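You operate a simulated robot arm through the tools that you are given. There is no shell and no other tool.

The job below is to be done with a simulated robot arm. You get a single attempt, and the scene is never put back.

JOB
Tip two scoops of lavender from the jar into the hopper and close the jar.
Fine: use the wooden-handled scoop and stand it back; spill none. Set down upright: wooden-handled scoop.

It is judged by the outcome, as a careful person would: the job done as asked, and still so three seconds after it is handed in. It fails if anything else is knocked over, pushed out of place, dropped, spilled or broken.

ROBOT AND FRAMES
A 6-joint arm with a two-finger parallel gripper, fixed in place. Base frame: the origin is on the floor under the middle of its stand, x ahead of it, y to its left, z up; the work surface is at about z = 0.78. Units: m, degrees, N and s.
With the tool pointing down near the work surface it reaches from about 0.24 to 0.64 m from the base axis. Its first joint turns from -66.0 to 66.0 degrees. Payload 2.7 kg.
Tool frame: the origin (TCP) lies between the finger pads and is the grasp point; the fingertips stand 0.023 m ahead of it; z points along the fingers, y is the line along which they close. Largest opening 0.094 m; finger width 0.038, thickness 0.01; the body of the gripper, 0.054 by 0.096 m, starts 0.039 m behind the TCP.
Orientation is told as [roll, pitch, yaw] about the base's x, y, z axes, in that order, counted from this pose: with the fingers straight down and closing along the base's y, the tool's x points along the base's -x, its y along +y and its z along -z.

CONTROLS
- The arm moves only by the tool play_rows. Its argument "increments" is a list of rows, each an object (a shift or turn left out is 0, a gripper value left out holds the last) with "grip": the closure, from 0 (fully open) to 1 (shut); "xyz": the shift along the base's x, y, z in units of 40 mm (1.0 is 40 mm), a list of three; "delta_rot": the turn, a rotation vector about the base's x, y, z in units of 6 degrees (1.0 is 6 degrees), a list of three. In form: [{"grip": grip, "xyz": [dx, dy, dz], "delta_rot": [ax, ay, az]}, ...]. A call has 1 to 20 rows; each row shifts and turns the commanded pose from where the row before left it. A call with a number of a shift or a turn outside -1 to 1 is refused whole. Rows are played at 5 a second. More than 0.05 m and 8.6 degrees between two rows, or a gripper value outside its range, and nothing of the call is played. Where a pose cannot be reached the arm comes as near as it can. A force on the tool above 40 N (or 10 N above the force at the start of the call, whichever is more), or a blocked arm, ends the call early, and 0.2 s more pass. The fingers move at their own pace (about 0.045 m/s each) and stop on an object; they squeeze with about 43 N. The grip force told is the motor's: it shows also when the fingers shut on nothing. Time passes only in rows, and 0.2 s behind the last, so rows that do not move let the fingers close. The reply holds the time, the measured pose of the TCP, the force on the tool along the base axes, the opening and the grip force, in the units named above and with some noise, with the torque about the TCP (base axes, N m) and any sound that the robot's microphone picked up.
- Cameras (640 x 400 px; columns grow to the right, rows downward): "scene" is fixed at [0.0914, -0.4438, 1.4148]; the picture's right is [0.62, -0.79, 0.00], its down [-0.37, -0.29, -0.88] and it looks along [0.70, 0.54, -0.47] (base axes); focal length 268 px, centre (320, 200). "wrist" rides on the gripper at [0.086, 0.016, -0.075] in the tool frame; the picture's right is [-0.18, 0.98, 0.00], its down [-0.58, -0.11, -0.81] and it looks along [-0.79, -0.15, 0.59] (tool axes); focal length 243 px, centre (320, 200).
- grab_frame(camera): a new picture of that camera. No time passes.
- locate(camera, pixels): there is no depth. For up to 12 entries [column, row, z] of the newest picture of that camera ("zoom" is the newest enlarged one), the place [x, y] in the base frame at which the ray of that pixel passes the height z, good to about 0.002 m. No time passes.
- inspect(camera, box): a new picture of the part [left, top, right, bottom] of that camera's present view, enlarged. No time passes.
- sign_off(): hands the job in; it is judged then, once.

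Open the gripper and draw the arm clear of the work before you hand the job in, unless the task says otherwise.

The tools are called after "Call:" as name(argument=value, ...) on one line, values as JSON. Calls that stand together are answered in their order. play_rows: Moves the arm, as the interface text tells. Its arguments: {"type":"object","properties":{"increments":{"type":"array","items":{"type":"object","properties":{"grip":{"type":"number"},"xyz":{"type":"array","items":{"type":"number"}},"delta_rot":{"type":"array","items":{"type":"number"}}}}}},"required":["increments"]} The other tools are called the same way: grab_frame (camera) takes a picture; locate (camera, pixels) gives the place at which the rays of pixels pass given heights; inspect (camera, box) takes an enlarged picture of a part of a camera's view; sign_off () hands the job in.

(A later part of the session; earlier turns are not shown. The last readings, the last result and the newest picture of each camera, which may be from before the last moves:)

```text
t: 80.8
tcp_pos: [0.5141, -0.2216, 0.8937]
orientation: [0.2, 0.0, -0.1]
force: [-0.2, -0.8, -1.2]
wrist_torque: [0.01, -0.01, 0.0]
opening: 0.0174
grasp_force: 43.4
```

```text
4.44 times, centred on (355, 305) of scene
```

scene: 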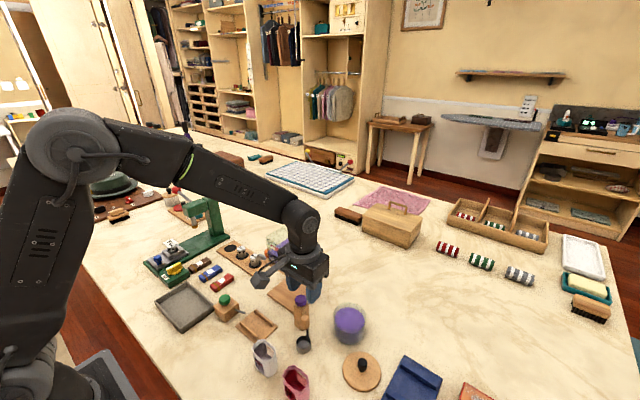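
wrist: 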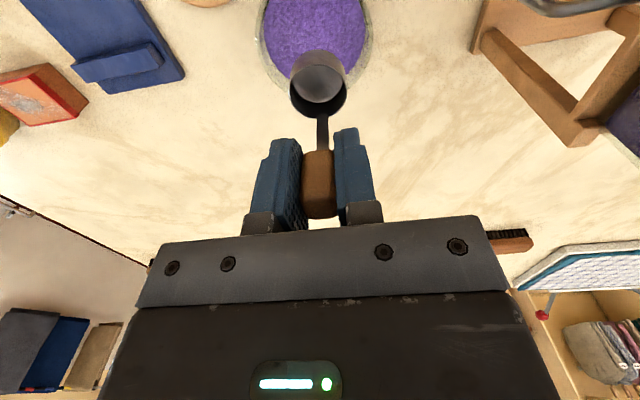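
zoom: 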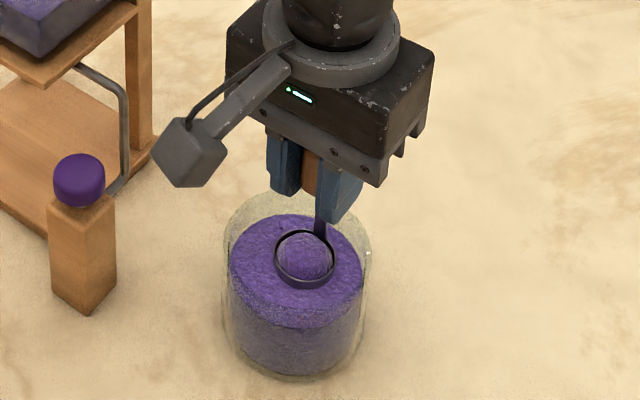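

The cup is already filled (heaped dome visible at (305,257)). I lift it slowly and level.

Call:
play_rows(increments=[{"xyz": [0, 0, 0.1]}, {"xyz": [0, 0, 0.2]}, {"xyz": [0, 0, 0.3]}, {"xyz": [0, 0, 0.3]}, {"xyz": [0, 0, 0.3]}, {"xyz": [0, 0, 0.2]}, {}])

Call:
inspect(camera="scene", box=[310, 250, 400, 350])

Call:
inspect(camera="wrist", box=[240, 0, 400, 160])

```text
t: 82.4
tcp_pos: [0.5128, -0.2218, 0.9501]
orientation: [0.2, 0.0, -0.1]
force: [-0.2, 0.0, -0.7]
wrist_torque: [-0.03, 0.01, 0.02]
opening: 0.0178
grasp_force: 43.0
```

```text
4.00 times, centred on (355, 300) of scene
```

zoom: 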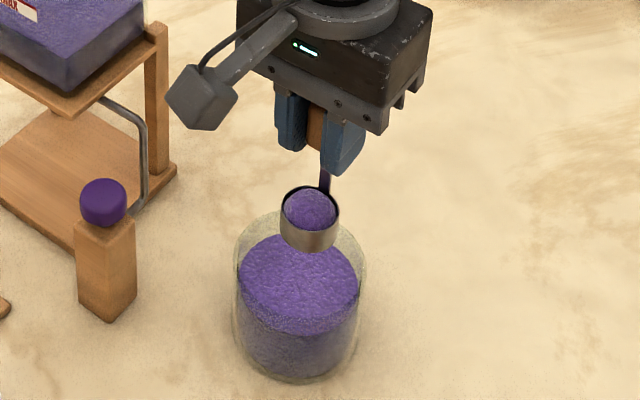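

```text
2.50 times, centred on (320, 80) of wrist
```

zoom: 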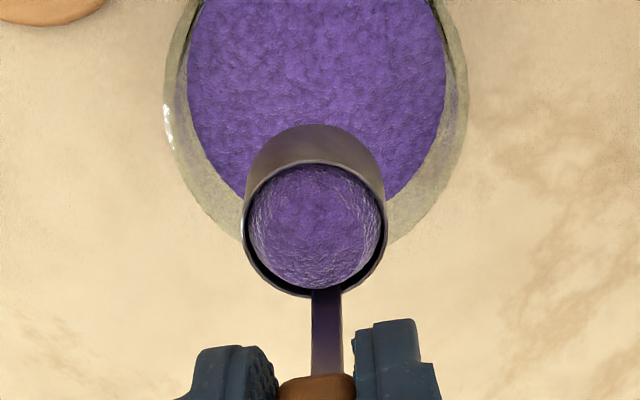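

The cup is full. I raise it gently to carry height (TCP z≈1.13), staying level.

Call:
play_rows(increments=[{"xyz": [0, 0, 0.2]}, {"xyz": [0, 0, 0.4]}, {"xyz": [0, 0, 0.5]}, {"xyz": [0, 0, 0.5]}, {"xyz": [0, 0, 0.5]}, {"xyz": [0, 0, 0.5]}, {"xyz": [0, 0, 0.5]}, {"xyz": [0, 0, 0.5]}, {"xyz": [0, 0, 0.5]}, {"xyz": [0, 0, 0.3]}, {"xyz": [0, 0, 0.1]}, {}])

Call:
inspect(camera="wrist", box=[240, 0, 400, 160])

```text
t: 85.0
tcp_pos: [0.5135, -0.2221, 1.13]
orientation: [0.2, 0.0, 0.1]
force: [0.6, -0.1, -0.7]
wrist_torque: [0.02, 0.01, -0.01]
opening: 0.0176
grasp_force: 43.4
```

```text
2.50 times, centred on (320, 80) of wrist
```

zoom: 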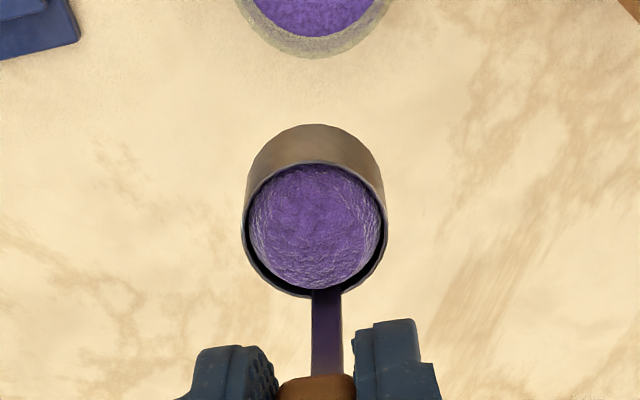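

Fill intact. I carry it level over the hopper center.

Call:
play_rows(increments=[{"xyz": [0.01, 0.2, 0]}, {"xyz": [0.01, 0.4, 0]}, {"xyz": [0.01, 0.5, 0]}, {"xyz": [0.01, 0.5, 0]}, {"xyz": [0.01, 0.5, 0]}, {"xyz": [0.01, 0.5, 0]}, {"xyz": [0.01, 0.5, 0]}, {"xyz": [0.01, 0.5, 0]}, {"xyz": [0.01, 0.5, 0]}, {"xyz": [0, 0.5, 0]}, {"xyz": [0, 0.3, 0]}, {"xyz": [0, 0.12, 0]}, {}])

Call:
grab_frame(camera="wrist")

Call:
inspect(camera="scene", box=[240, 180, 350, 310])

```text
t: 87.8
tcp_pos: [0.5189, -0.0196, 1.1309]
orientation: [0.2, 0.0, 0.0]
force: [-0.7, -0.9, -0.1]
wrist_torque: [0.01, 0.01, 0.0]
opening: 0.0174
grasp_force: 43.1
```

```text
taken
```

wrist: 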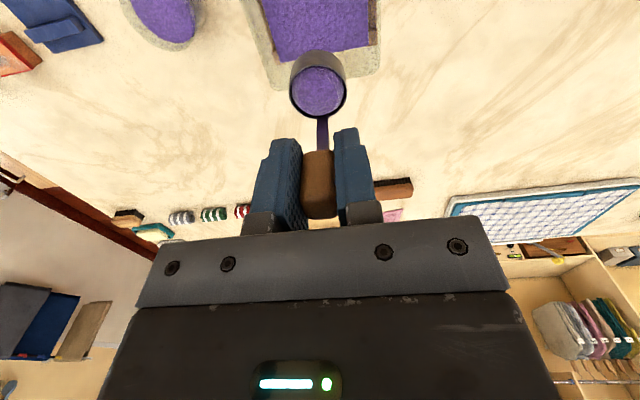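

```text
3.08 times, centred on (295, 245) of scene
```

zoom: 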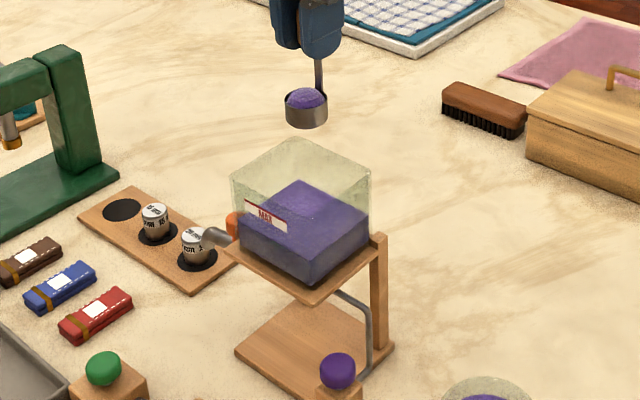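

I triangulate the hopper's glass rim from both views before tilting.

Call:
inspect(camera="wrist", box=[230, 0, 410, 120])

Call:
locate(camera="scene", pixels=[[266.4, 237.9, 0.98], [266.4, 237.9, 1.0], [266.4, 237.9, 1.02], [288.5, 224.9, 0.98], [288.5, 224.9, 1.0], [288.5, 224.9, 1.02], [311.2, 236.9, 0.98], [311.2, 236.9, 1.0], [311.2, 236.9, 1.02]])

Call:
locate(camera="wrist", pixels=[[276, 89, 0.98], [276, 89, 1.0], [276, 89, 1.02], [381, 75, 0.98], [381, 75, 1.0], [381, 75, 1.02]])

```text
3.33 times, centred on (320, 60) of wrist
```

zoom: 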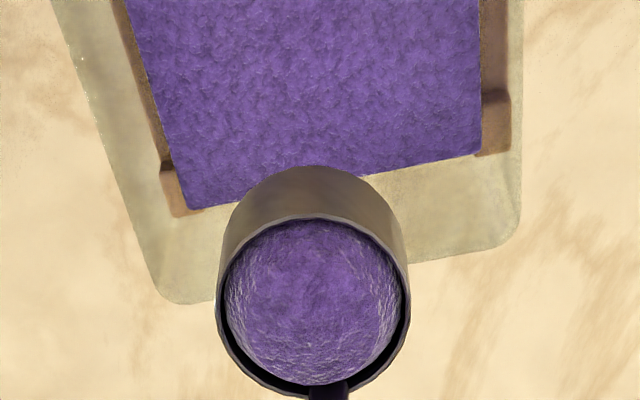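

```text
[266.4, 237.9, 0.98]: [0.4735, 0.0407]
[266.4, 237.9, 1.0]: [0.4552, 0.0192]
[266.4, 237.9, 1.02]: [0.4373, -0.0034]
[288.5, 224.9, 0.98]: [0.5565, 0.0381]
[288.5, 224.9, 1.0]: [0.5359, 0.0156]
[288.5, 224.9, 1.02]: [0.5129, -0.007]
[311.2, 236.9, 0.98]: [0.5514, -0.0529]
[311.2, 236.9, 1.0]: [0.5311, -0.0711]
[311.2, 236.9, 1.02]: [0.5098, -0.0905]
```

```text
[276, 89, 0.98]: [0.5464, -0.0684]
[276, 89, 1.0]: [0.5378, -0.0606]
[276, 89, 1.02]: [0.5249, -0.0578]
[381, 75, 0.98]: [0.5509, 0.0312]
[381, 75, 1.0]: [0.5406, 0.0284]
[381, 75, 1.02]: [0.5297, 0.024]
```

Rim is at z≈0.99 spanning x 0.464–0.544, y −0.064–0.029; the cup is centered above. I tilt along the tested diagonal, first to 60°.

Call:
play_rows(increments=[{"xyz": [-0.1, -0.1, 0], "delta_rot": [0.707, -0.707, 0]}, {"xyz": [-0.1, -0.1, 0], "delta_rot": [0.707, -0.707, 0]}, {"xyz": [-0.1, -0.1, 0], "delta_rot": [0.707, -0.707, 0]}, {"xyz": [-0.1, -0.1, 0], "delta_rot": [0.707, -0.707, 0]}, {"xyz": [-0.1, -0.1, 0], "delta_rot": [0.707, -0.707, 0]}, {"xyz": [-0.083, -0.083, -0.125], "delta_rot": [0.707, -0.707, 0]}, {"xyz": [-0.083, -0.083, -0.125], "delta_rot": [0.707, -0.707, 0]}, {"xyz": [-0.083, -0.083, -0.125], "delta_rot": [0.707, -0.707, 0]}, {"xyz": [-0.083, -0.083, -0.125], "delta_rot": [0.707, -0.707, 0]}, {"xyz": [-0.083, -0.083, -0.125], "delta_rot": [0.707, -0.707, 0]}, {}])

Call:
inspect(camera="scene", box=[240, 170, 350, 300])

```text
t: 90.2
tcp_pos: [0.4811, -0.0579, 1.1042]
orientation: [51.0, -37.8, -18.4]
force: [0.7, 0.1, -0.6]
wrist_torque: [-0.04, 0.01, 0.02]
opening: 0.0175
grasp_force: 43.5
```

```text
3.08 times, centred on (295, 235) of scene
```

zoom: 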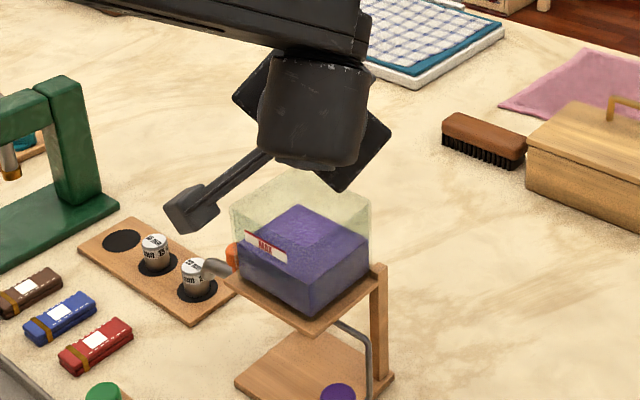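

Everything stays over the hopper; the gripper hides the cup. I continue the tilt to 114° and hold.

Call:
play_rows(increments=[{"xyz": [-0.041, -0.041, -0.1], "delta_rot": [0.707, -0.707, 0]}, {"xyz": [-0.041, -0.041, -0.1], "delta_rot": [0.707, -0.707, 0]}, {"xyz": [-0.041, -0.041, -0.1], "delta_rot": [0.707, -0.707, 0]}, {"xyz": [-0.041, -0.041, -0.1], "delta_rot": [0.707, -0.707, 0]}, {"xyz": [-0.041, -0.041, -0.1], "delta_rot": [0.707, -0.707, 0]}, {"delta_rot": [0.707, -0.707, 0]}, {"delta_rot": [0.707, -0.707, 0]}, {"delta_rot": [0.707, -0.707, 0]}, {"delta_rot": [0.707, -0.707, 0]}, {}, {}, {}, {}, {}])

Call:
grab_frame(camera="wrist")

Call:
inspect(camera="scene", box=[240, 170, 350, 300])

```text
t: 93.2
tcp_pos: [0.4742, -0.066, 1.0862]
orientation: [122.3, -40.3, -67.1]
force: [0.5, 0.6, 0.6]
wrist_torque: [-0.04, 0.05, 0.03]
opening: 0.0175
grasp_force: 43.1
```

```text
taken
```

wrist: 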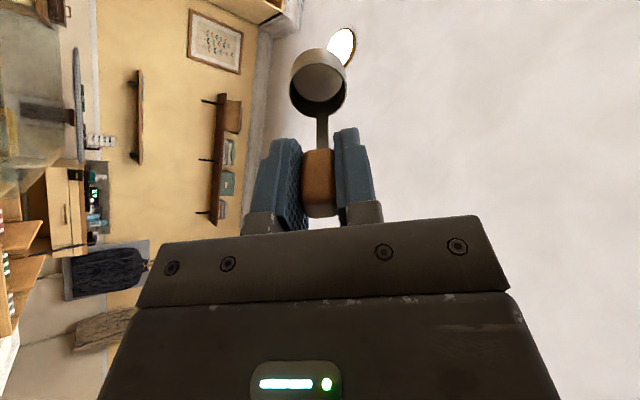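

```text
3.08 times, centred on (295, 235) of scene
```

zoom: 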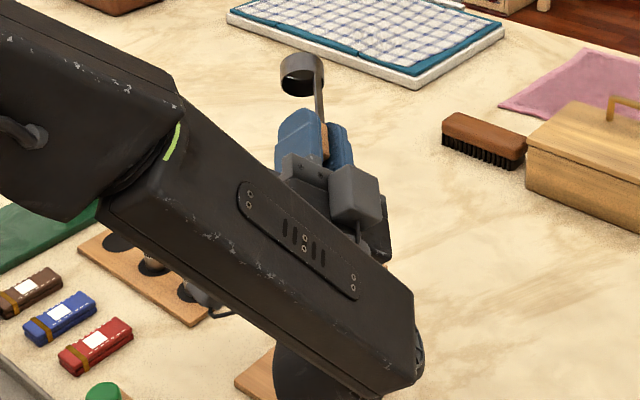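

The cup is empty. I reverse the tilt back to vertical above the hopper.

Call:
play_rows(increments=[{"delta_rot": [-0.707, 0.707, 0]}, {"delta_rot": [-0.707, 0.707, 0]}, {"delta_rot": [-0.707, 0.707, 0]}, {"delta_rot": [-0.707, 0.707, 0]}, {"xyz": [0.041, 0.041, 0.1], "delta_rot": [-0.707, 0.707, 0]}, {"xyz": [0.041, 0.041, 0.1], "delta_rot": [-0.707, 0.707, 0]}, {"xyz": [0.041, 0.041, 0.1], "delta_rot": [-0.707, 0.707, 0]}, {"xyz": [0.041, 0.041, 0.1], "delta_rot": [-0.707, 0.707, 0]}, {"xyz": [0.041, 0.041, 0.1], "delta_rot": [-0.707, 0.707, 0]}, {"xyz": [0.083, 0.083, 0.125], "delta_rot": [-0.707, 0.707, 0]}, {"xyz": [0.083, 0.083, 0.125], "delta_rot": [-0.707, 0.707, 0]}, {"xyz": [0.083, 0.083, 0.125], "delta_rot": [-0.707, 0.707, 0]}, {"xyz": [0.083, 0.083, 0.125], "delta_rot": [-0.707, 0.707, 0]}, {"xyz": [0.083, 0.083, 0.125], "delta_rot": [-0.707, 0.707, 0]}, {"xyz": [0.1, 0.1, 0], "delta_rot": [-0.707, 0.707, 0]}, {"xyz": [0.1, 0.1, 0], "delta_rot": [-0.707, 0.707, 0]}, {"xyz": [0.1, 0.1, 0], "delta_rot": [-0.707, 0.707, 0]}, {"xyz": [0.1, 0.1, 0], "delta_rot": [-0.707, 0.707, 0]}, {"xyz": [0.1, 0.1, 0], "delta_rot": [-0.707, 0.707, 0]}, {}])

Call:
grab_frame(camera="scene")

Call:
inspect(camera="scene", box=[240, 200, 350, 310])

Call:
inspect(camera="wrist", box=[230, 0, 410, 120])

```text
t: 97.4
tcp_pos: [0.5173, -0.0222, 1.1305]
orientation: [0.1, 0.2, 0.0]
force: [-0.5, 0.4, -0.8]
wrist_torque: [-0.01, -0.02, -0.01]
opening: 0.0174
grasp_force: 42.9
```

```text
taken
```

scene: 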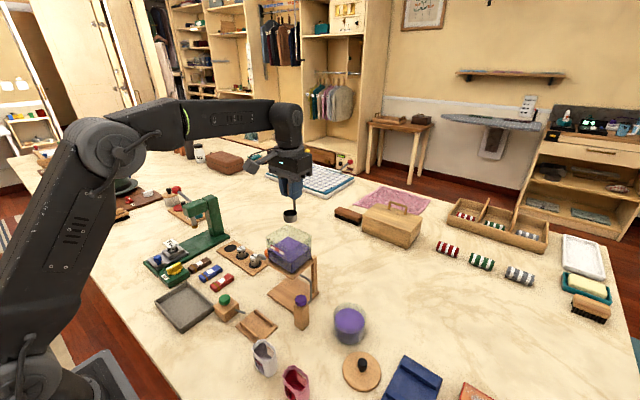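

```text
3.64 times, centred on (295, 255) of scene
```

zoom: 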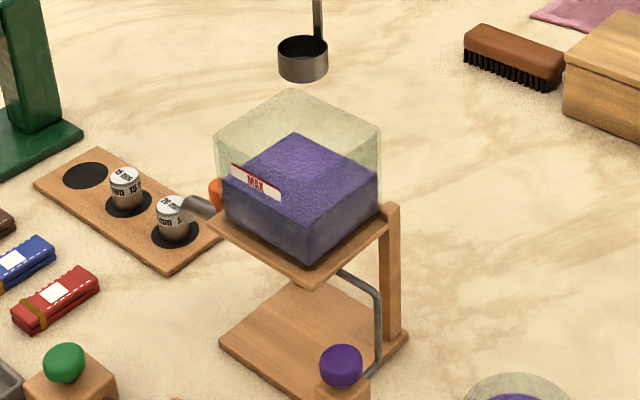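

```text
3.33 times, centred on (320, 60) of wrist
```

zoom: 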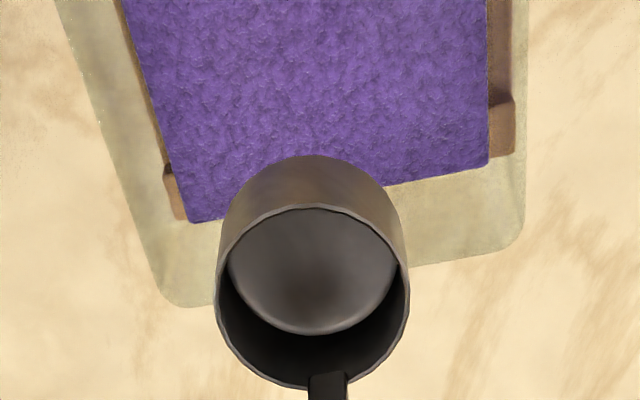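

The hopper level rose and nothing is spilled. I zoom in on the MAX label to judge the room for the second scoop.

Call:
inspect(camera="scene", box=[260, 220, 320, 285])

Call:
inspect(camera="scene", box=[280, 280, 400, 400])

```text
6.15 times, centred on (290, 252) of scene
```

zoom: 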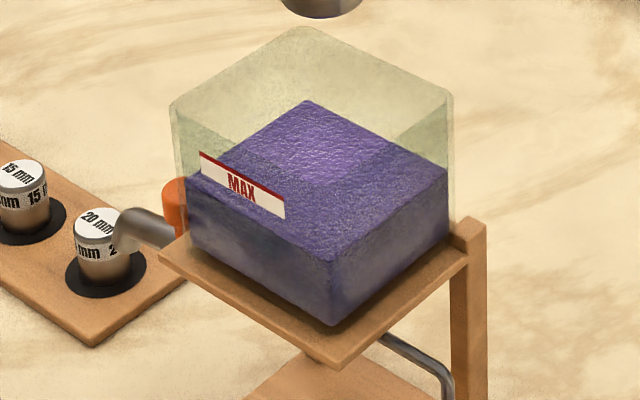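

```text
3.33 times, centred on (340, 340) of scene
```

zoom: 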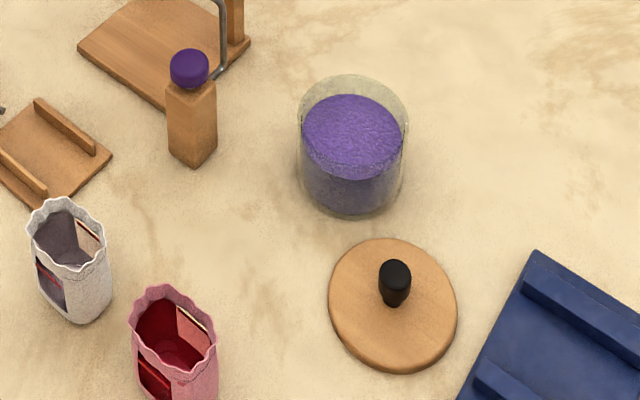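

There's clear room below MAX for the second scoop. I return above the jar with the empty scoop.

Call:
play_rows(increments=[{"xyz": [-0.015, -0.6, 0]}, {"xyz": [-0.015, -0.8, 0]}, {"xyz": [-0.015, -0.8, 0]}, {"xyz": [-0.015, -0.8, 0]}, {"xyz": [-0.015, -0.8, 0]}, {"xyz": [-0.015, -0.8, 0]}, {"xyz": [0, -0.36, 0]}, {"xyz": [0, 0, -0.8]}, {"xyz": [0, 0, -0.9]}, {"xyz": [0, 0, -0.9]}, {"xyz": [0, 0, -0.9]}, {"xyz": [0, 0, -0.9]}, {"xyz": [0, 0, -0.5]}, {}])

Call:
inspect(camera="scene", box=[310, 260, 400, 350])

Call:
inspect(camera="wrist", box=[240, 0, 400, 160])

```text
t: 100.4
tcp_pos: [0.5134, -0.2191, 0.9356]
orientation: [0.2, 0.0, 0.0]
force: [-0.4, 0.2, -0.4]
wrist_torque: [-0.01, 0.03, -0.02]
opening: 0.0174
grasp_force: 42.6
```

```text
4.44 times, centred on (355, 305) of scene
```

zoom: 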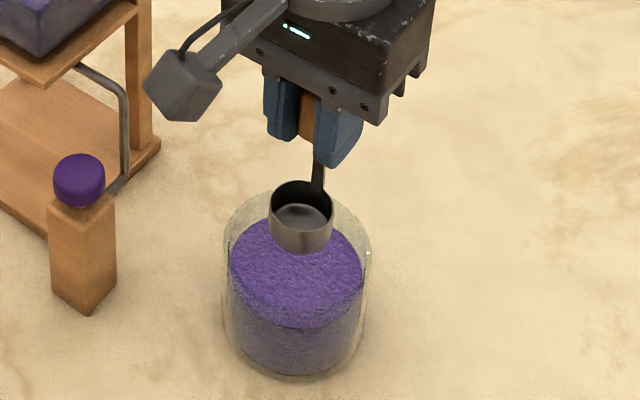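

```text
2.50 times, centred on (320, 80) of wrist
```

zoom: 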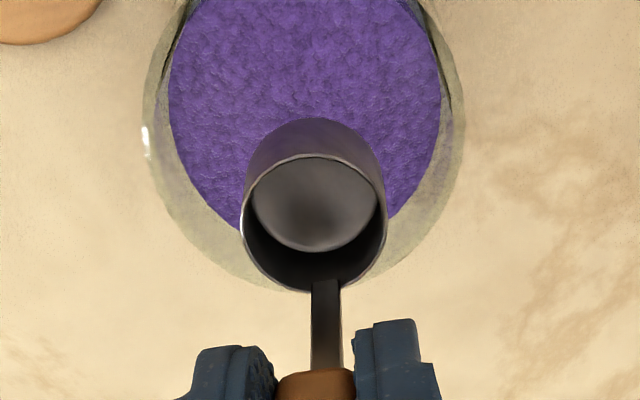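

Well aligned. I lower the cup slowly into the lavender again.

Call:
play_rows(increments=[{"xyz": [0, -0.04, -0.25]}, {"xyz": [0, 0, -0.25]}, {"xyz": [0, 0, -0.2]}, {"xyz": [0, 0, -0.2]}, {"xyz": [0, 0, -0.15]}, {"xyz": [0, 0, -0.13]}, {}])

Call:
inspect(camera="scene", box=[310, 260, 400, 350])

```text
t: 102.0
tcp_pos: [0.5144, -0.2205, 0.8867]
orientation: [0.2, 0.0, 0.0]
force: [0.2, 0.3, -0.7]
wrist_torque: [-0.06, -0.01, -0.03]
opening: 0.0173
grasp_force: 43.1
```

```text
4.44 times, centred on (355, 305) of scene
```

zoom: 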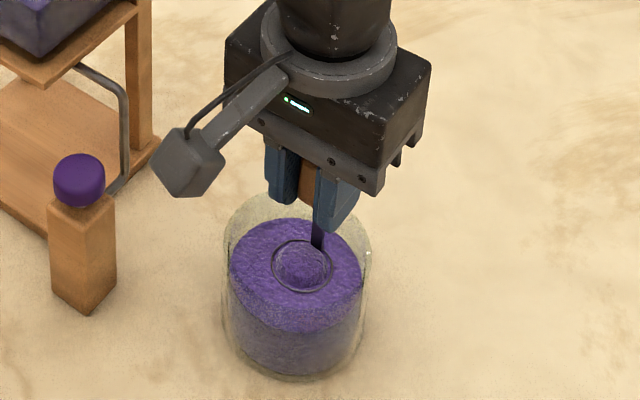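

The cup is filled again (dome at (303,267)). I lift slowly and level.

Call:
play_rows(increments=[{"xyz": [0, 0, 0.1]}, {"xyz": [0, 0, 0.2]}, {"xyz": [0, 0, 0.3]}, {"xyz": [0, 0, 0.3]}, {"xyz": [0, 0, 0.3]}, {"xyz": [0, 0, 0.3]}, {"xyz": [0, 0, 0.2]}, {}])

Call:
inspect(camera="scene", box=[310, 250, 400, 350])

Call:
inspect(camera="wrist", box=[240, 0, 400, 160])

```text
t: 103.8
tcp_pos: [0.5132, -0.2199, 0.955]
orientation: [0.3, 0.0, 0.0]
force: [-0.5, 0.3, -0.6]
wrist_torque: [0.01, 0.0, -0.01]
opening: 0.0175
grasp_force: 42.8
```

```text
4.00 times, centred on (355, 300) of scene
```

zoom: 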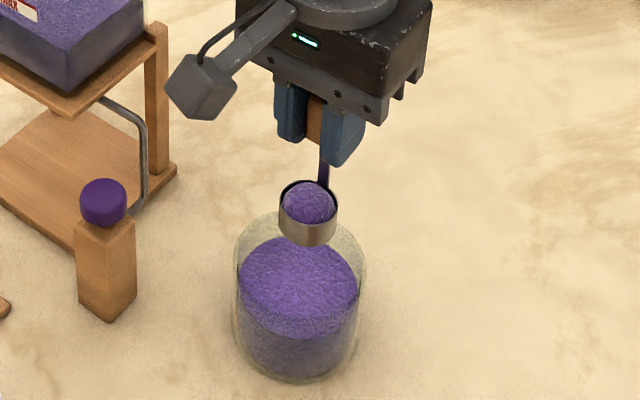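

```text
2.50 times, centred on (320, 80) of wrist
```

zoom: 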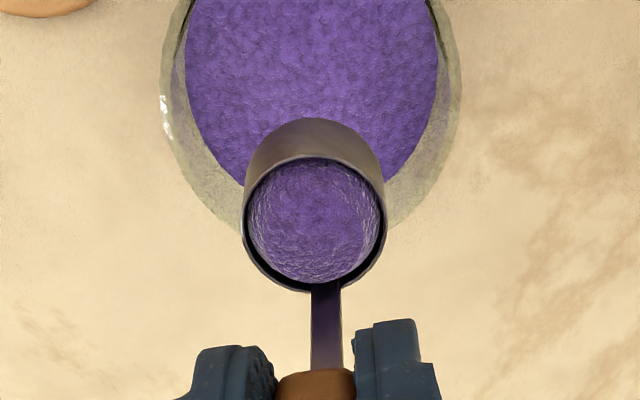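

Second scoop full. I raise it gently to carry height and then move over the hopper.

Call:
play_rows(increments=[{"xyz": [0, 0, 0.2]}, {"xyz": [0, 0, 0.4]}, {"xyz": [0, 0, 0.5]}, {"xyz": [0, 0, 0.5]}, {"xyz": [0, 0, 0.5]}, {"xyz": [0, 0, 0.5]}, {"xyz": [0, 0, 0.5]}, {"xyz": [0, 0, 0.5]}, {"xyz": [0, 0, 0.5]}, {"xyz": [0, 0, 0.2]}, {"xyz": [0, 0, 0.08]}, {}])

Call:
play_rows(increments=[{"xyz": [0.01, 0.2, 0]}, {"xyz": [0.01, 0.4, 0]}, {"xyz": [0.01, 0.5, 0]}, {"xyz": [0.01, 0.5, 0]}, {"xyz": [0.01, 0.5, 0]}, {"xyz": [0.01, 0.5, 0]}, {"xyz": [0.01, 0.5, 0]}, {"xyz": [0.01, 0.5, 0]}, {"xyz": [0.01, 0.5, 0]}, {"xyz": [0, 0.5, 0]}, {"xyz": [0, 0.3, 0]}, {"xyz": [0, 0.08, 0]}, {}])

Call:
inspect(camera="wrist", box=[230, 0, 410, 120])

Call:
inspect(camera="scene", box=[240, 180, 350, 310])

```text
t: 106.4
tcp_pos: [0.5133, -0.222, 1.1324]
orientation: [0.1, 0.0, 0.0]
force: [-0.4, -0.1, -0.9]
wrist_torque: [0.03, -0.02, 0.01]
opening: 0.0176
grasp_force: 42.8
```

```text
t: 109.2
tcp_pos: [0.5158, -0.0205, 1.1333]
orientation: [0.3, 0.1, 0.0]
force: [0.1, 0.0, -1.5]
wrist_torque: [-0.02, -0.01, 0.0]
opening: 0.0175
grasp_force: 43.3
```

```text
3.33 times, centred on (320, 60) of wrist
```

zoom: 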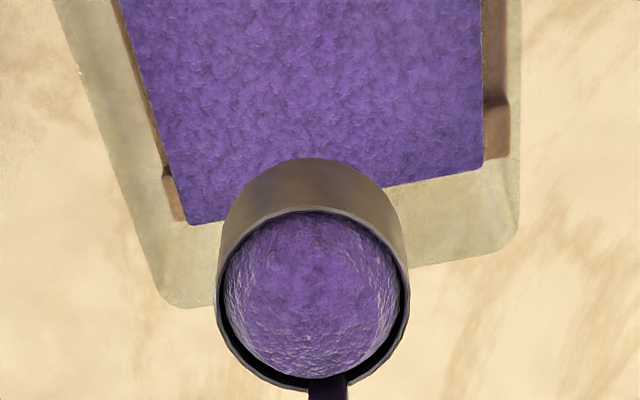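

```text
3.08 times, centred on (295, 245) of scene
```

zoom: 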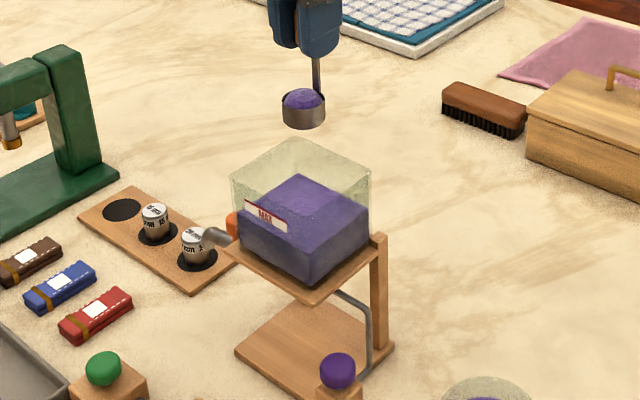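

The full scoop is centered above the hopper. I tilt along the same diagonal to 114° and hold.

Call:
play_rows(increments=[{"xyz": [-0.09, -0.1, 0], "delta_rot": [0.707, -0.707, 0]}, {"xyz": [-0.09, -0.1, 0], "delta_rot": [0.707, -0.707, 0]}, {"xyz": [-0.09, -0.1, 0], "delta_rot": [0.707, -0.707, 0]}, {"xyz": [-0.09, -0.1, 0], "delta_rot": [0.707, -0.707, 0]}, {"xyz": [-0.09, -0.1, 0], "delta_rot": [0.707, -0.707, 0]}, {"xyz": [-0.083, -0.083, -0.125], "delta_rot": [0.707, -0.707, 0]}, {"xyz": [-0.083, -0.083, -0.125], "delta_rot": [0.707, -0.707, 0]}, {"xyz": [-0.083, -0.083, -0.125], "delta_rot": [0.707, -0.707, 0]}, {"xyz": [-0.083, -0.083, -0.125], "delta_rot": [0.707, -0.707, 0]}, {"xyz": [-0.083, -0.083, -0.125], "delta_rot": [0.707, -0.707, 0]}, {}])

Call:
play_rows(increments=[{"xyz": [-0.041, -0.041, -0.1], "delta_rot": [0.707, -0.707, 0]}, {"xyz": [-0.041, -0.041, -0.1], "delta_rot": [0.707, -0.707, 0]}, {"xyz": [-0.041, -0.041, -0.1], "delta_rot": [0.707, -0.707, 0]}, {"xyz": [-0.041, -0.041, -0.1], "delta_rot": [0.707, -0.707, 0]}, {"xyz": [-0.041, -0.041, -0.1], "delta_rot": [0.707, -0.707, 0]}, {"delta_rot": [0.707, -0.707, 0]}, {"delta_rot": [0.707, -0.707, 0]}, {"delta_rot": [0.707, -0.707, 0]}, {"delta_rot": [0.707, -0.707, 0]}, {}, {}, {}, {}, {}, {}])

Call:
grab_frame(camera="wrist")

```text
t: 111.6
tcp_pos: [0.4823, -0.0584, 1.1071]
orientation: [51.1, -37.8, -18.4]
force: [0.0, 0.2, -0.3]
wrist_torque: [-0.04, -0.02, 0.02]
opening: 0.0174
grasp_force: 43.5
```

```text
t: 114.8
tcp_pos: [0.4739, -0.0665, 1.0869]
orientation: [122.3, -40.4, -67.1]
force: [-0.1, -1.0, -0.7]
wrist_torque: [-0.05, 0.04, 0.0]
opening: 0.0177
grasp_force: 43.1
```

```text
taken
```

wrist: 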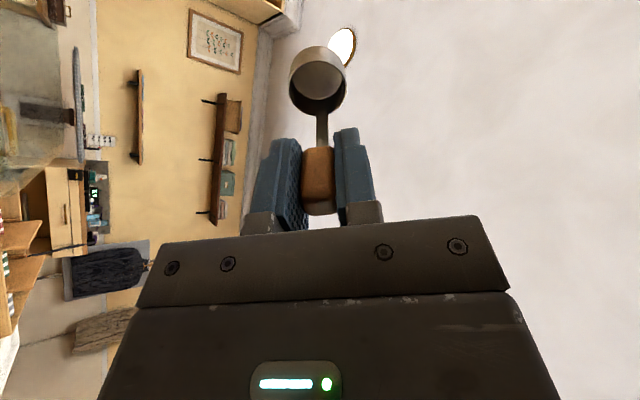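

The cup is empty again. I reverse the tilt to vertical.

Call:
play_rows(increments=[{"delta_rot": [-0.707, 0.707, 0]}, {"delta_rot": [-0.707, 0.707, 0]}, {"delta_rot": [-0.707, 0.707, 0]}, {"delta_rot": [-0.707, 0.707, 0]}, {"xyz": [0.041, 0.041, 0.1], "delta_rot": [-0.707, 0.707, 0]}, {"xyz": [0.041, 0.041, 0.1], "delta_rot": [-0.707, 0.707, 0]}, {"xyz": [0.041, 0.041, 0.1], "delta_rot": [-0.707, 0.707, 0]}, {"xyz": [0.041, 0.041, 0.1], "delta_rot": [-0.707, 0.707, 0]}, {"xyz": [0.041, 0.041, 0.1], "delta_rot": [-0.707, 0.707, 0]}, {"xyz": [0.083, 0.083, 0.125], "delta_rot": [-0.707, 0.707, 0]}, {"xyz": [0.083, 0.083, 0.125], "delta_rot": [-0.707, 0.707, 0]}, {"xyz": [0.083, 0.083, 0.125], "delta_rot": [-0.707, 0.707, 0]}, {"xyz": [0.083, 0.083, 0.125], "delta_rot": [-0.707, 0.707, 0]}, {"xyz": [0.083, 0.083, 0.125], "delta_rot": [-0.707, 0.707, 0]}, {"xyz": [0.09, 0.1, 0], "delta_rot": [-0.707, 0.707, 0]}, {"xyz": [0.09, 0.1, 0], "delta_rot": [-0.707, 0.707, 0]}, {"xyz": [0.09, 0.1, 0], "delta_rot": [-0.707, 0.707, 0]}, {"xyz": [0.09, 0.1, 0], "delta_rot": [-0.707, 0.707, 0]}, {"xyz": [0.09, 0.1, 0], "delta_rot": [-0.707, 0.707, 0]}, {}])

Call:
inspect(camera="scene", box=[250, 210, 330, 300])

Call:
inspect(camera="scene", box=[220, 250, 400, 400])

Call:
inspect(camera="wrist", box=[230, 0, 410, 120])

```text
t: 119.0
tcp_pos: [0.5165, -0.0205, 1.1314]
orientation: [0.1, 0.1, 0.0]
force: [-0.3, -0.1, -0.6]
wrist_torque: [-0.01, -0.01, -0.01]
opening: 0.0178
grasp_force: 43.1
```

```text
4.44 times, centred on (290, 255) of scene
```

zoom: 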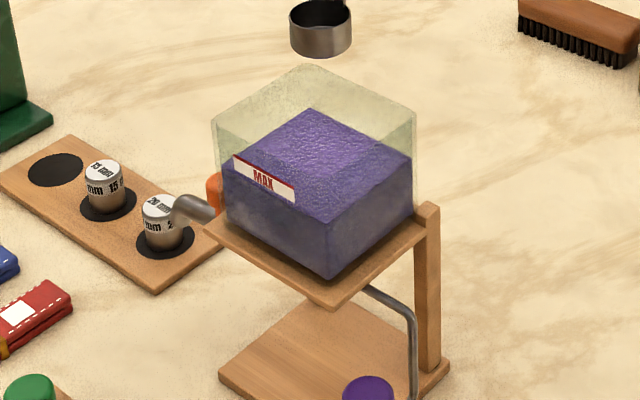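

```text
2.67 times, centred on (310, 325) of scene
```

zoom: 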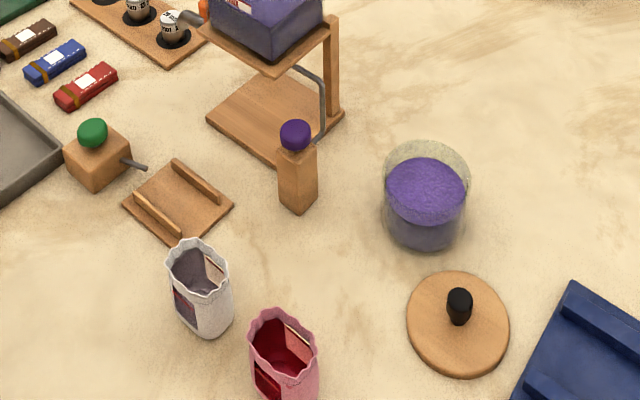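

```text
3.33 times, centred on (320, 60) of wrist
```

zoom: 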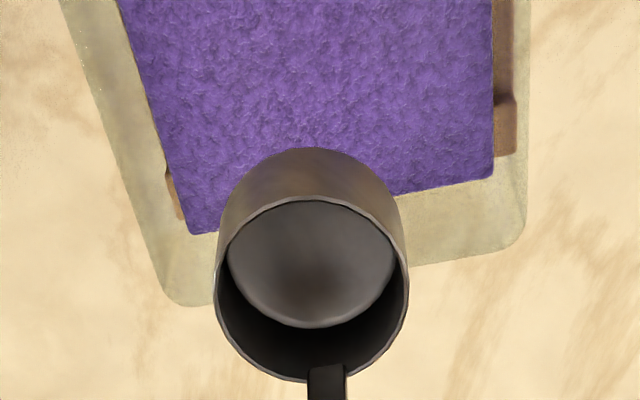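

Both scoops are in the hopper, below MAX, with no spill on the table. I carry the empty scoop back above its original spot (0.4026,−0.1562).

Call:
play_rows(increments=[{"xyz": [-0.57, -0.68, 0]}, {"xyz": [-0.57, -0.68, 0]}, {"xyz": [-0.57, -0.68, 0]}, {"xyz": [-0.57, -0.68, 0]}, {"xyz": [-0.57, -0.67, 0]}, {"xyz": [0, 0, -0.75]}, {"xyz": [0, 0, -0.75]}, {"xyz": [0, 0, -0.75]}, {"xyz": [0, 0, -0.75]}, {"xyz": [0, 0, -0.75]}, {"xyz": [0, 0, -0.75]}, {"xyz": [0, 0, -0.5]}, {"xyz": [0, 0, -0.4]}, {}])

Call:
inspect(camera="scene", box=[270, 280, 350, 360])

Call:
inspect(camera="wrist", box=[270, 35, 370, 165])

```text
t: 122.0
tcp_pos: [0.4031, -0.1577, 0.9168]
orientation: [0.2, 0.0, 0.0]
force: [-0.7, -0.9, -0.6]
wrist_torque: [0.0, -0.01, -0.02]
opening: 0.0175
grasp_force: 43.2
```

```text
5.00 times, centred on (310, 320) of scene
```

zoom: 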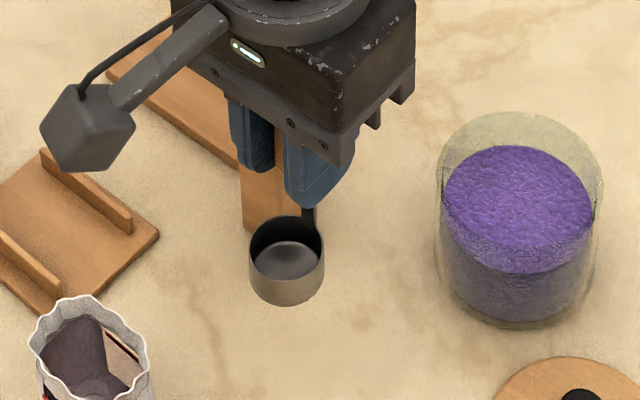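

```text
3.08 times, centred on (320, 100) of wrist
```

zoom: 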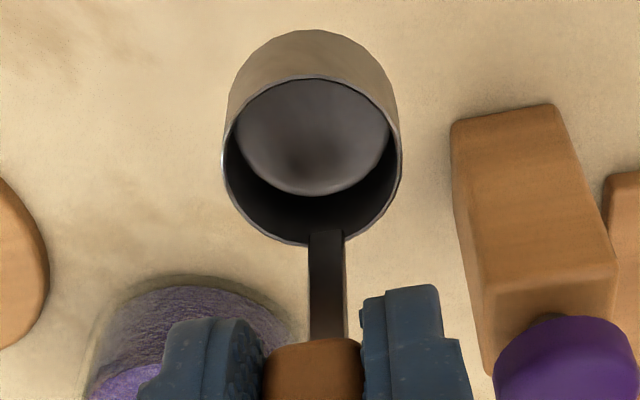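

The scoop slid about 2–3 mm in the fingers but is still upright. I lower it and feel for the table.

Call:
play_rows(increments=[{"xyz": [0, 0.03, -0.4]}, {"xyz": [0, 0, -0.4]}, {"xyz": [0, 0, -0.25]}, {}])

Call:
play_rows(increments=[{"xyz": [0, 0, -0.05]}, {}])

Call:
inspect(camera="scene", box=[270, 290, 340, 360])

```text
t: 123.0
tcp_pos: [0.4042, -0.1552, 0.8738]
orientation: [0.2, 0.0, 0.0]
force: [0.6, 0.0, -0.9]
wrist_torque: [-0.01, -0.01, 0.01]
opening: 0.0172
grasp_force: 42.8
```

```text
t: 123.6
tcp_pos: [0.4045, -0.1556, 0.871]
orientation: [0.2, 0.1, 0.0]
force: [0.1, -0.8, -0.5]
wrist_torque: [0.06, -0.02, -0.03]
opening: 0.0177
grasp_force: 43.2
```

```text
5.71 times, centred on (305, 325) of scene
```

zoom: 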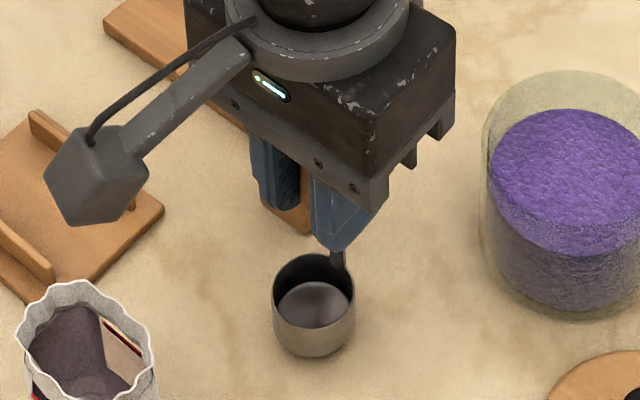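

A few mm above the table. I go on in 1.5 mm steps.

Call:
play_rows(increments=[{"xyz": [0, 0, -0.04]}, {}])

Call:
play_rows(increments=[{"xyz": [0, 0, -0.03]}, {}])

```text
t: 124.2
tcp_pos: [0.4029, -0.1572, 0.8699]
orientation: [0.2, 0.0, 0.1]
force: [-0.4, 0.2, -0.7]
wrist_torque: [0.0, 0.01, -0.02]
opening: 0.0174
grasp_force: 42.5
```

```text
t: 124.8
tcp_pos: [0.4047, -0.1568, 0.8685]
orientation: [0.2, -0.1, -0.1]
force: [-0.8, 0.0, -1.3]
wrist_torque: [0.01, 0.03, -0.02]
opening: 0.0174
grasp_force: 43.0
```

No contact yet; two more 1 mm steps.

Call:
play_rows(increments=[{"xyz": [0, 0, -0.025]}, {}])

Call:
play_rows(increments=[{"xyz": [0, 0, -0.025]}, {}])

```text
t: 125.4
tcp_pos: [0.4033, -0.1575, 0.8678]
orientation: [0.2, 0.0, 0.0]
force: [0.3, -0.2, -1.5]
wrist_torque: [0.01, 0.02, -0.01]
opening: 0.0175
grasp_force: 43.1
```

```text
t: 126.0
tcp_pos: [0.4037, -0.1574, 0.8663]
orientation: [0.2, -0.1, 0.0]
force: [0.1, 2.8, 7.8]
wrist_torque: [0.19, 0.01, 0.03]
opening: 0.0173
grasp_force: 43.1
```

Contact felt (8 N). I release by opening to about 40 mm.

Call:
play_rows(increments=[{"grip": 0.58}, {}, {}, {}])

Call:
inspect(camera="scene", box=[270, 290, 340, 360])

Call:
grab_frame(camera="wrist")

```text
t: 127.0
tcp_pos: [0.4038, -0.157, 0.8663]
orientation: [0.3, 0.0, -0.1]
force: [0.1, -0.4, 0.5]
wrist_torque: [-0.01, 0.01, 0.0]
opening: 0.0397
grasp_force: 0.1
```

```text
5.71 times, centred on (305, 325) of scene
```

zoom: 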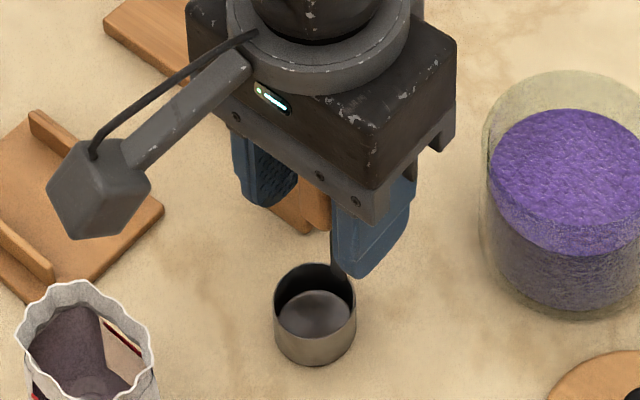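

```text
taken
```

wrist: 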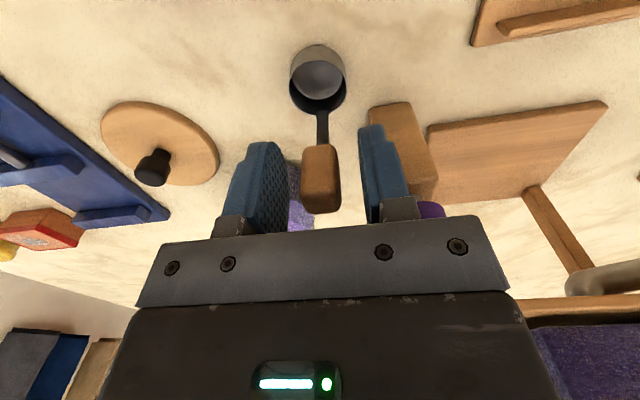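

The scoop stands upright at its original spot. I raise the gripper straight up.

Call:
play_rows(increments=[{"xyz": [0, 0, 0.15]}, {"xyz": [0, 0, 0.3]}, {"xyz": [0, 0, 0.6]}, {"xyz": [0, 0, 0.8]}, {"xyz": [0, 0, 0.9]}, {}])

Call:
inspect(camera="scene", box=[270, 270, 380, 380])

Call:
grab_frame(camera="wrist")

```text
t: 128.4
tcp_pos: [0.4031, -0.1545, 0.9771]
orientation: [0.2, 0.0, 0.0]
force: [-1.0, 0.1, 0.1]
wrist_torque: [0.0, -0.03, -0.01]
opening: 0.0398
grasp_force: 0.0
```

```text
3.64 times, centred on (325, 325) of scene
```

zoom: 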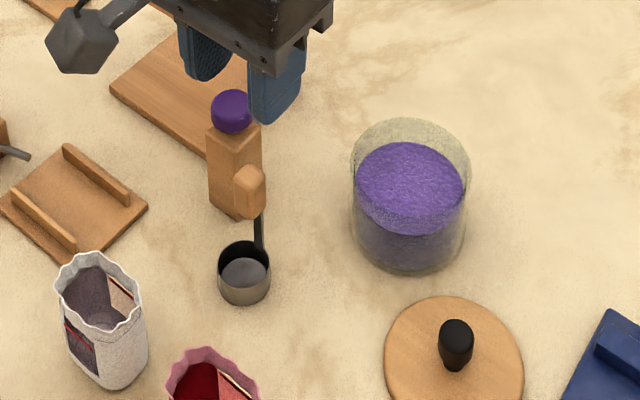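

```text
taken
```

wrist: 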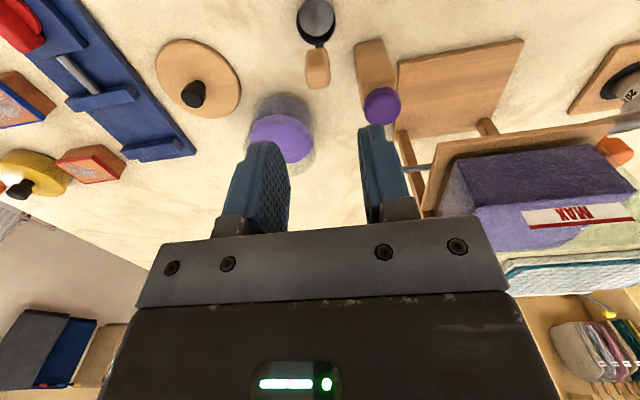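

Scoop stands upright. Now I move above the lid's knob on the table (0.432,−0.299).

Call:
play_rows(increments=[{"xyz": [0.18, -0.9, 0], "grip": 0.45}, {"xyz": [0.18, -0.9, 0]}, {"xyz": [0.18, -0.9, 0]}, {"xyz": [0.18, -0.91, 0]}, {"xyz": [0, 0, -0.8]}, {"xyz": [0, 0, -0.8]}, {}])

Call:
grab_frame(camera="wrist")

```text
t: 130.0
tcp_pos: [0.4312, -0.2992, 0.9131]
orientation: [0.2, 0.0, 0.0]
force: [0.0, 0.1, 0.3]
wrist_torque: [0.0, 0.01, -0.02]
opening: 0.0518
grasp_force: 0.1
```

```text
taken
```

wrist: 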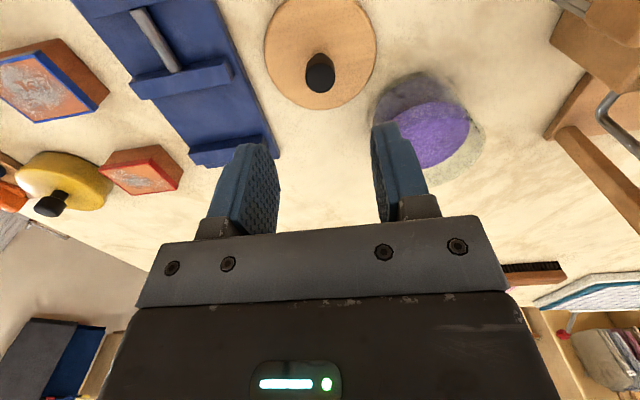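

I locate the knob top (320,77) at its height.

Call:
locate(camera="wrist", pixels=[[320, 77, 0.8185], [306, 74, 0.815], [334, 74, 0.815], [320, 110, 0.785], [265, 45, 0.785], [377, 45, 0.785]])

```text
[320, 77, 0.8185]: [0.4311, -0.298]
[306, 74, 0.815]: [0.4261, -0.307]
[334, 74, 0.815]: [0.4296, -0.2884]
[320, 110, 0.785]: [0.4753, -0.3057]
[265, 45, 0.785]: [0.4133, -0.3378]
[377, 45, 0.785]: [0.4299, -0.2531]
```

Aligned. I descend to z≈0.8175 and grip the knob.

Call:
play_rows(increments=[{"xyz": [0, 0.02, -0.7]}, {"xyz": [0, 0, -0.7]}, {"xyz": [0, 0, -0.6]}, {"xyz": [0, 0, -0.38]}, {}, {"grip": 1.0}, {}, {}, {}])

Call:
inspect(camera="scene", box=[320, 320, 400, 390])

```text
t: 132.0
tcp_pos: [0.4332, -0.2984, 0.8161]
orientation: [0.2, 0.0, 0.0]
force: [0.7, 0.5, 0.7]
wrist_torque: [0.0, -0.02, 0.01]
opening: 0.0203
grasp_force: 43.1
```

```text
5.71 times, centred on (360, 355) of scene
```

zoom: 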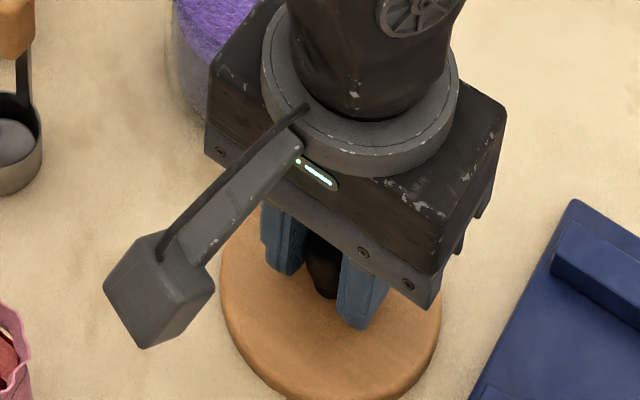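

The lid is gripped. I lift it slowly and carry it back above the jar (shift +1.71, +1.98 units, the exact reverse of before).

Call:
play_rows(increments=[{"xyz": [0, 0, 0.2]}, {"xyz": [0, 0, 0.6]}, {"xyz": [0, 0, 0.7]}, {"xyz": [0, 0, 0.7]}, {"xyz": [0, 0, 0.6]}, {"xyz": [0.43, 0.5, 0]}, {"xyz": [0.43, 0.5, 0]}, {"xyz": [0.43, 0.5, 0]}, {"xyz": [0.42, 0.48, 0]}, {}, {}])

Call:
inspect(camera="scene", box=[310, 260, 400, 360])

Call:
grab_frame(camera="wrist")

```text
t: 134.4
tcp_pos: [0.4993, -0.2205, 0.9296]
orientation: [0.1, -0.1, 0.0]
force: [-0.3, -0.6, -0.3]
wrist_torque: [0.03, 0.03, 0.02]
opening: 0.0205
grasp_force: 43.0
```

```text
4.00 times, centred on (355, 310) of scene
```

zoom: 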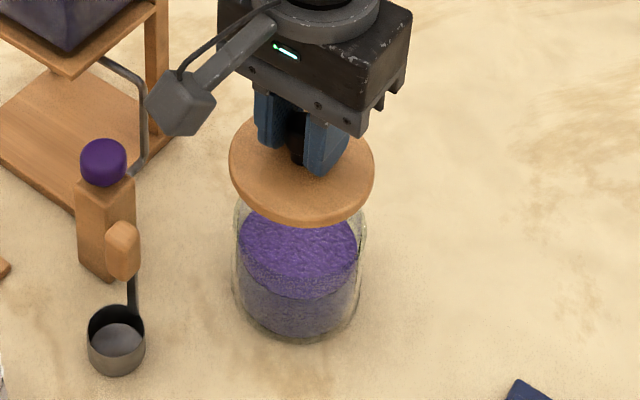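

```text
taken
```

wrist: 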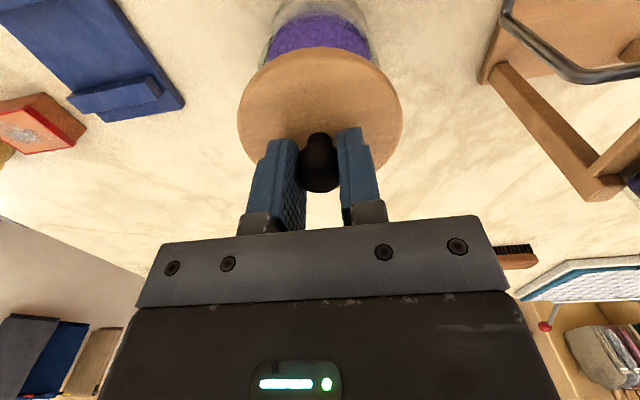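

Lid is centered over the jar like at removal. I lower it gently toward its seat.

Call:
play_rows(increments=[{"xyz": [0, 0, -0.4]}, {"xyz": [0, 0, -0.4]}, {"xyz": [0, 0, -0.2]}, {"xyz": [0, 0, -0.1]}, {}])

Call:
inspect(camera="scene", box=[310, 270, 390, 350])

```text
t: 135.6
tcp_pos: [0.4997, -0.22, 0.8859]
orientation: [0.3, 0.0, 0.0]
force: [-0.6, 0.2, -0.3]
wrist_torque: [0.01, -0.03, 0.0]
opening: 0.0205
grasp_force: 43.0
```

```text
5.00 times, centred on (350, 310) of scene
```

zoom: 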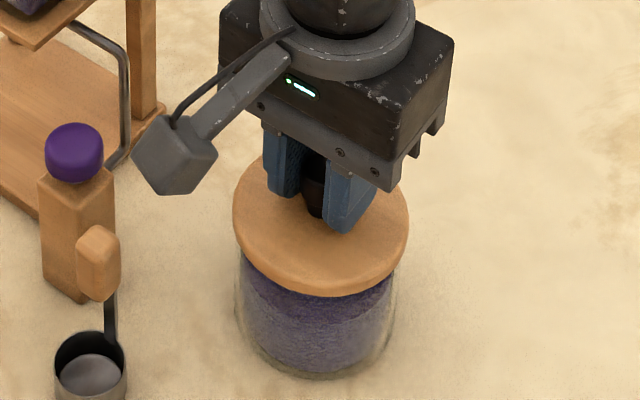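

About 5 mm to go; I continue in small steps.

Call:
play_rows(increments=[{"xyz": [0, 0, -0.05]}, {"xyz": [0, 0, -0.04]}, {}])

Call:
play_rows(increments=[{"xyz": [0, 0, -0.03]}, {}])

```text
t: 136.4
tcp_pos: [0.5014, -0.2206, 0.8823]
orientation: [0.2, 0.0, 0.0]
force: [0.5, -0.2, -0.6]
wrist_torque: [0.01, 0.01, -0.01]
opening: 0.0203
grasp_force: 43.0
```

```text
t: 137.0
tcp_pos: [0.4996, -0.221, 0.8804]
orientation: [0.2, 0.1, 0.0]
force: [0.0, -0.5, -0.6]
wrist_torque: [-0.02, 0.01, 0.03]
opening: 0.0203
grasp_force: 43.3
```

Call:
play_rows(increments=[{"xyz": [0, 0, -0.025]}, {}])

Call:
play_rows(increments=[{"xyz": [0, 0, -0.025]}, {}])

```text
t: 137.6
tcp_pos: [0.5009, -0.2207, 0.8795]
orientation: [0.1, 0.0, 0.1]
force: [-0.8, 0.0, -0.6]
wrist_torque: [0.01, 0.01, 0.01]
opening: 0.0202
grasp_force: 43.0
```

```text
t: 138.2
tcp_pos: [0.5017, -0.2197, 0.878]
orientation: [0.2, 0.0, 0.1]
force: [-1.6, 1.4, 5.7]
wrist_torque: [-0.19, 0.23, -0.05]
opening: 0.0204
grasp_force: 43.5
```

Contact (6 N) at z=0.878, the original seated height. I inspect the fit before releasing.

Call:
inspect(camera="scene", box=[310, 270, 390, 350])

Call:
grab_frame(camera="wrist")

```text
5.00 times, centred on (350, 310) of scene
```

zoom: 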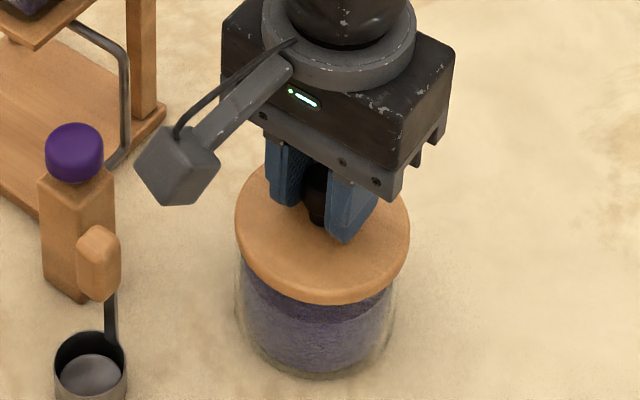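

```text
taken
```

wrist: 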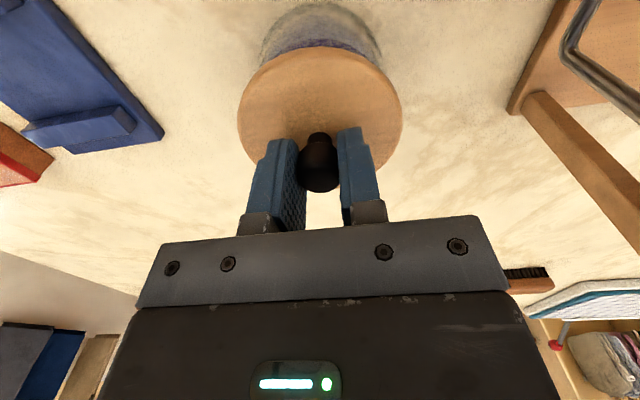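

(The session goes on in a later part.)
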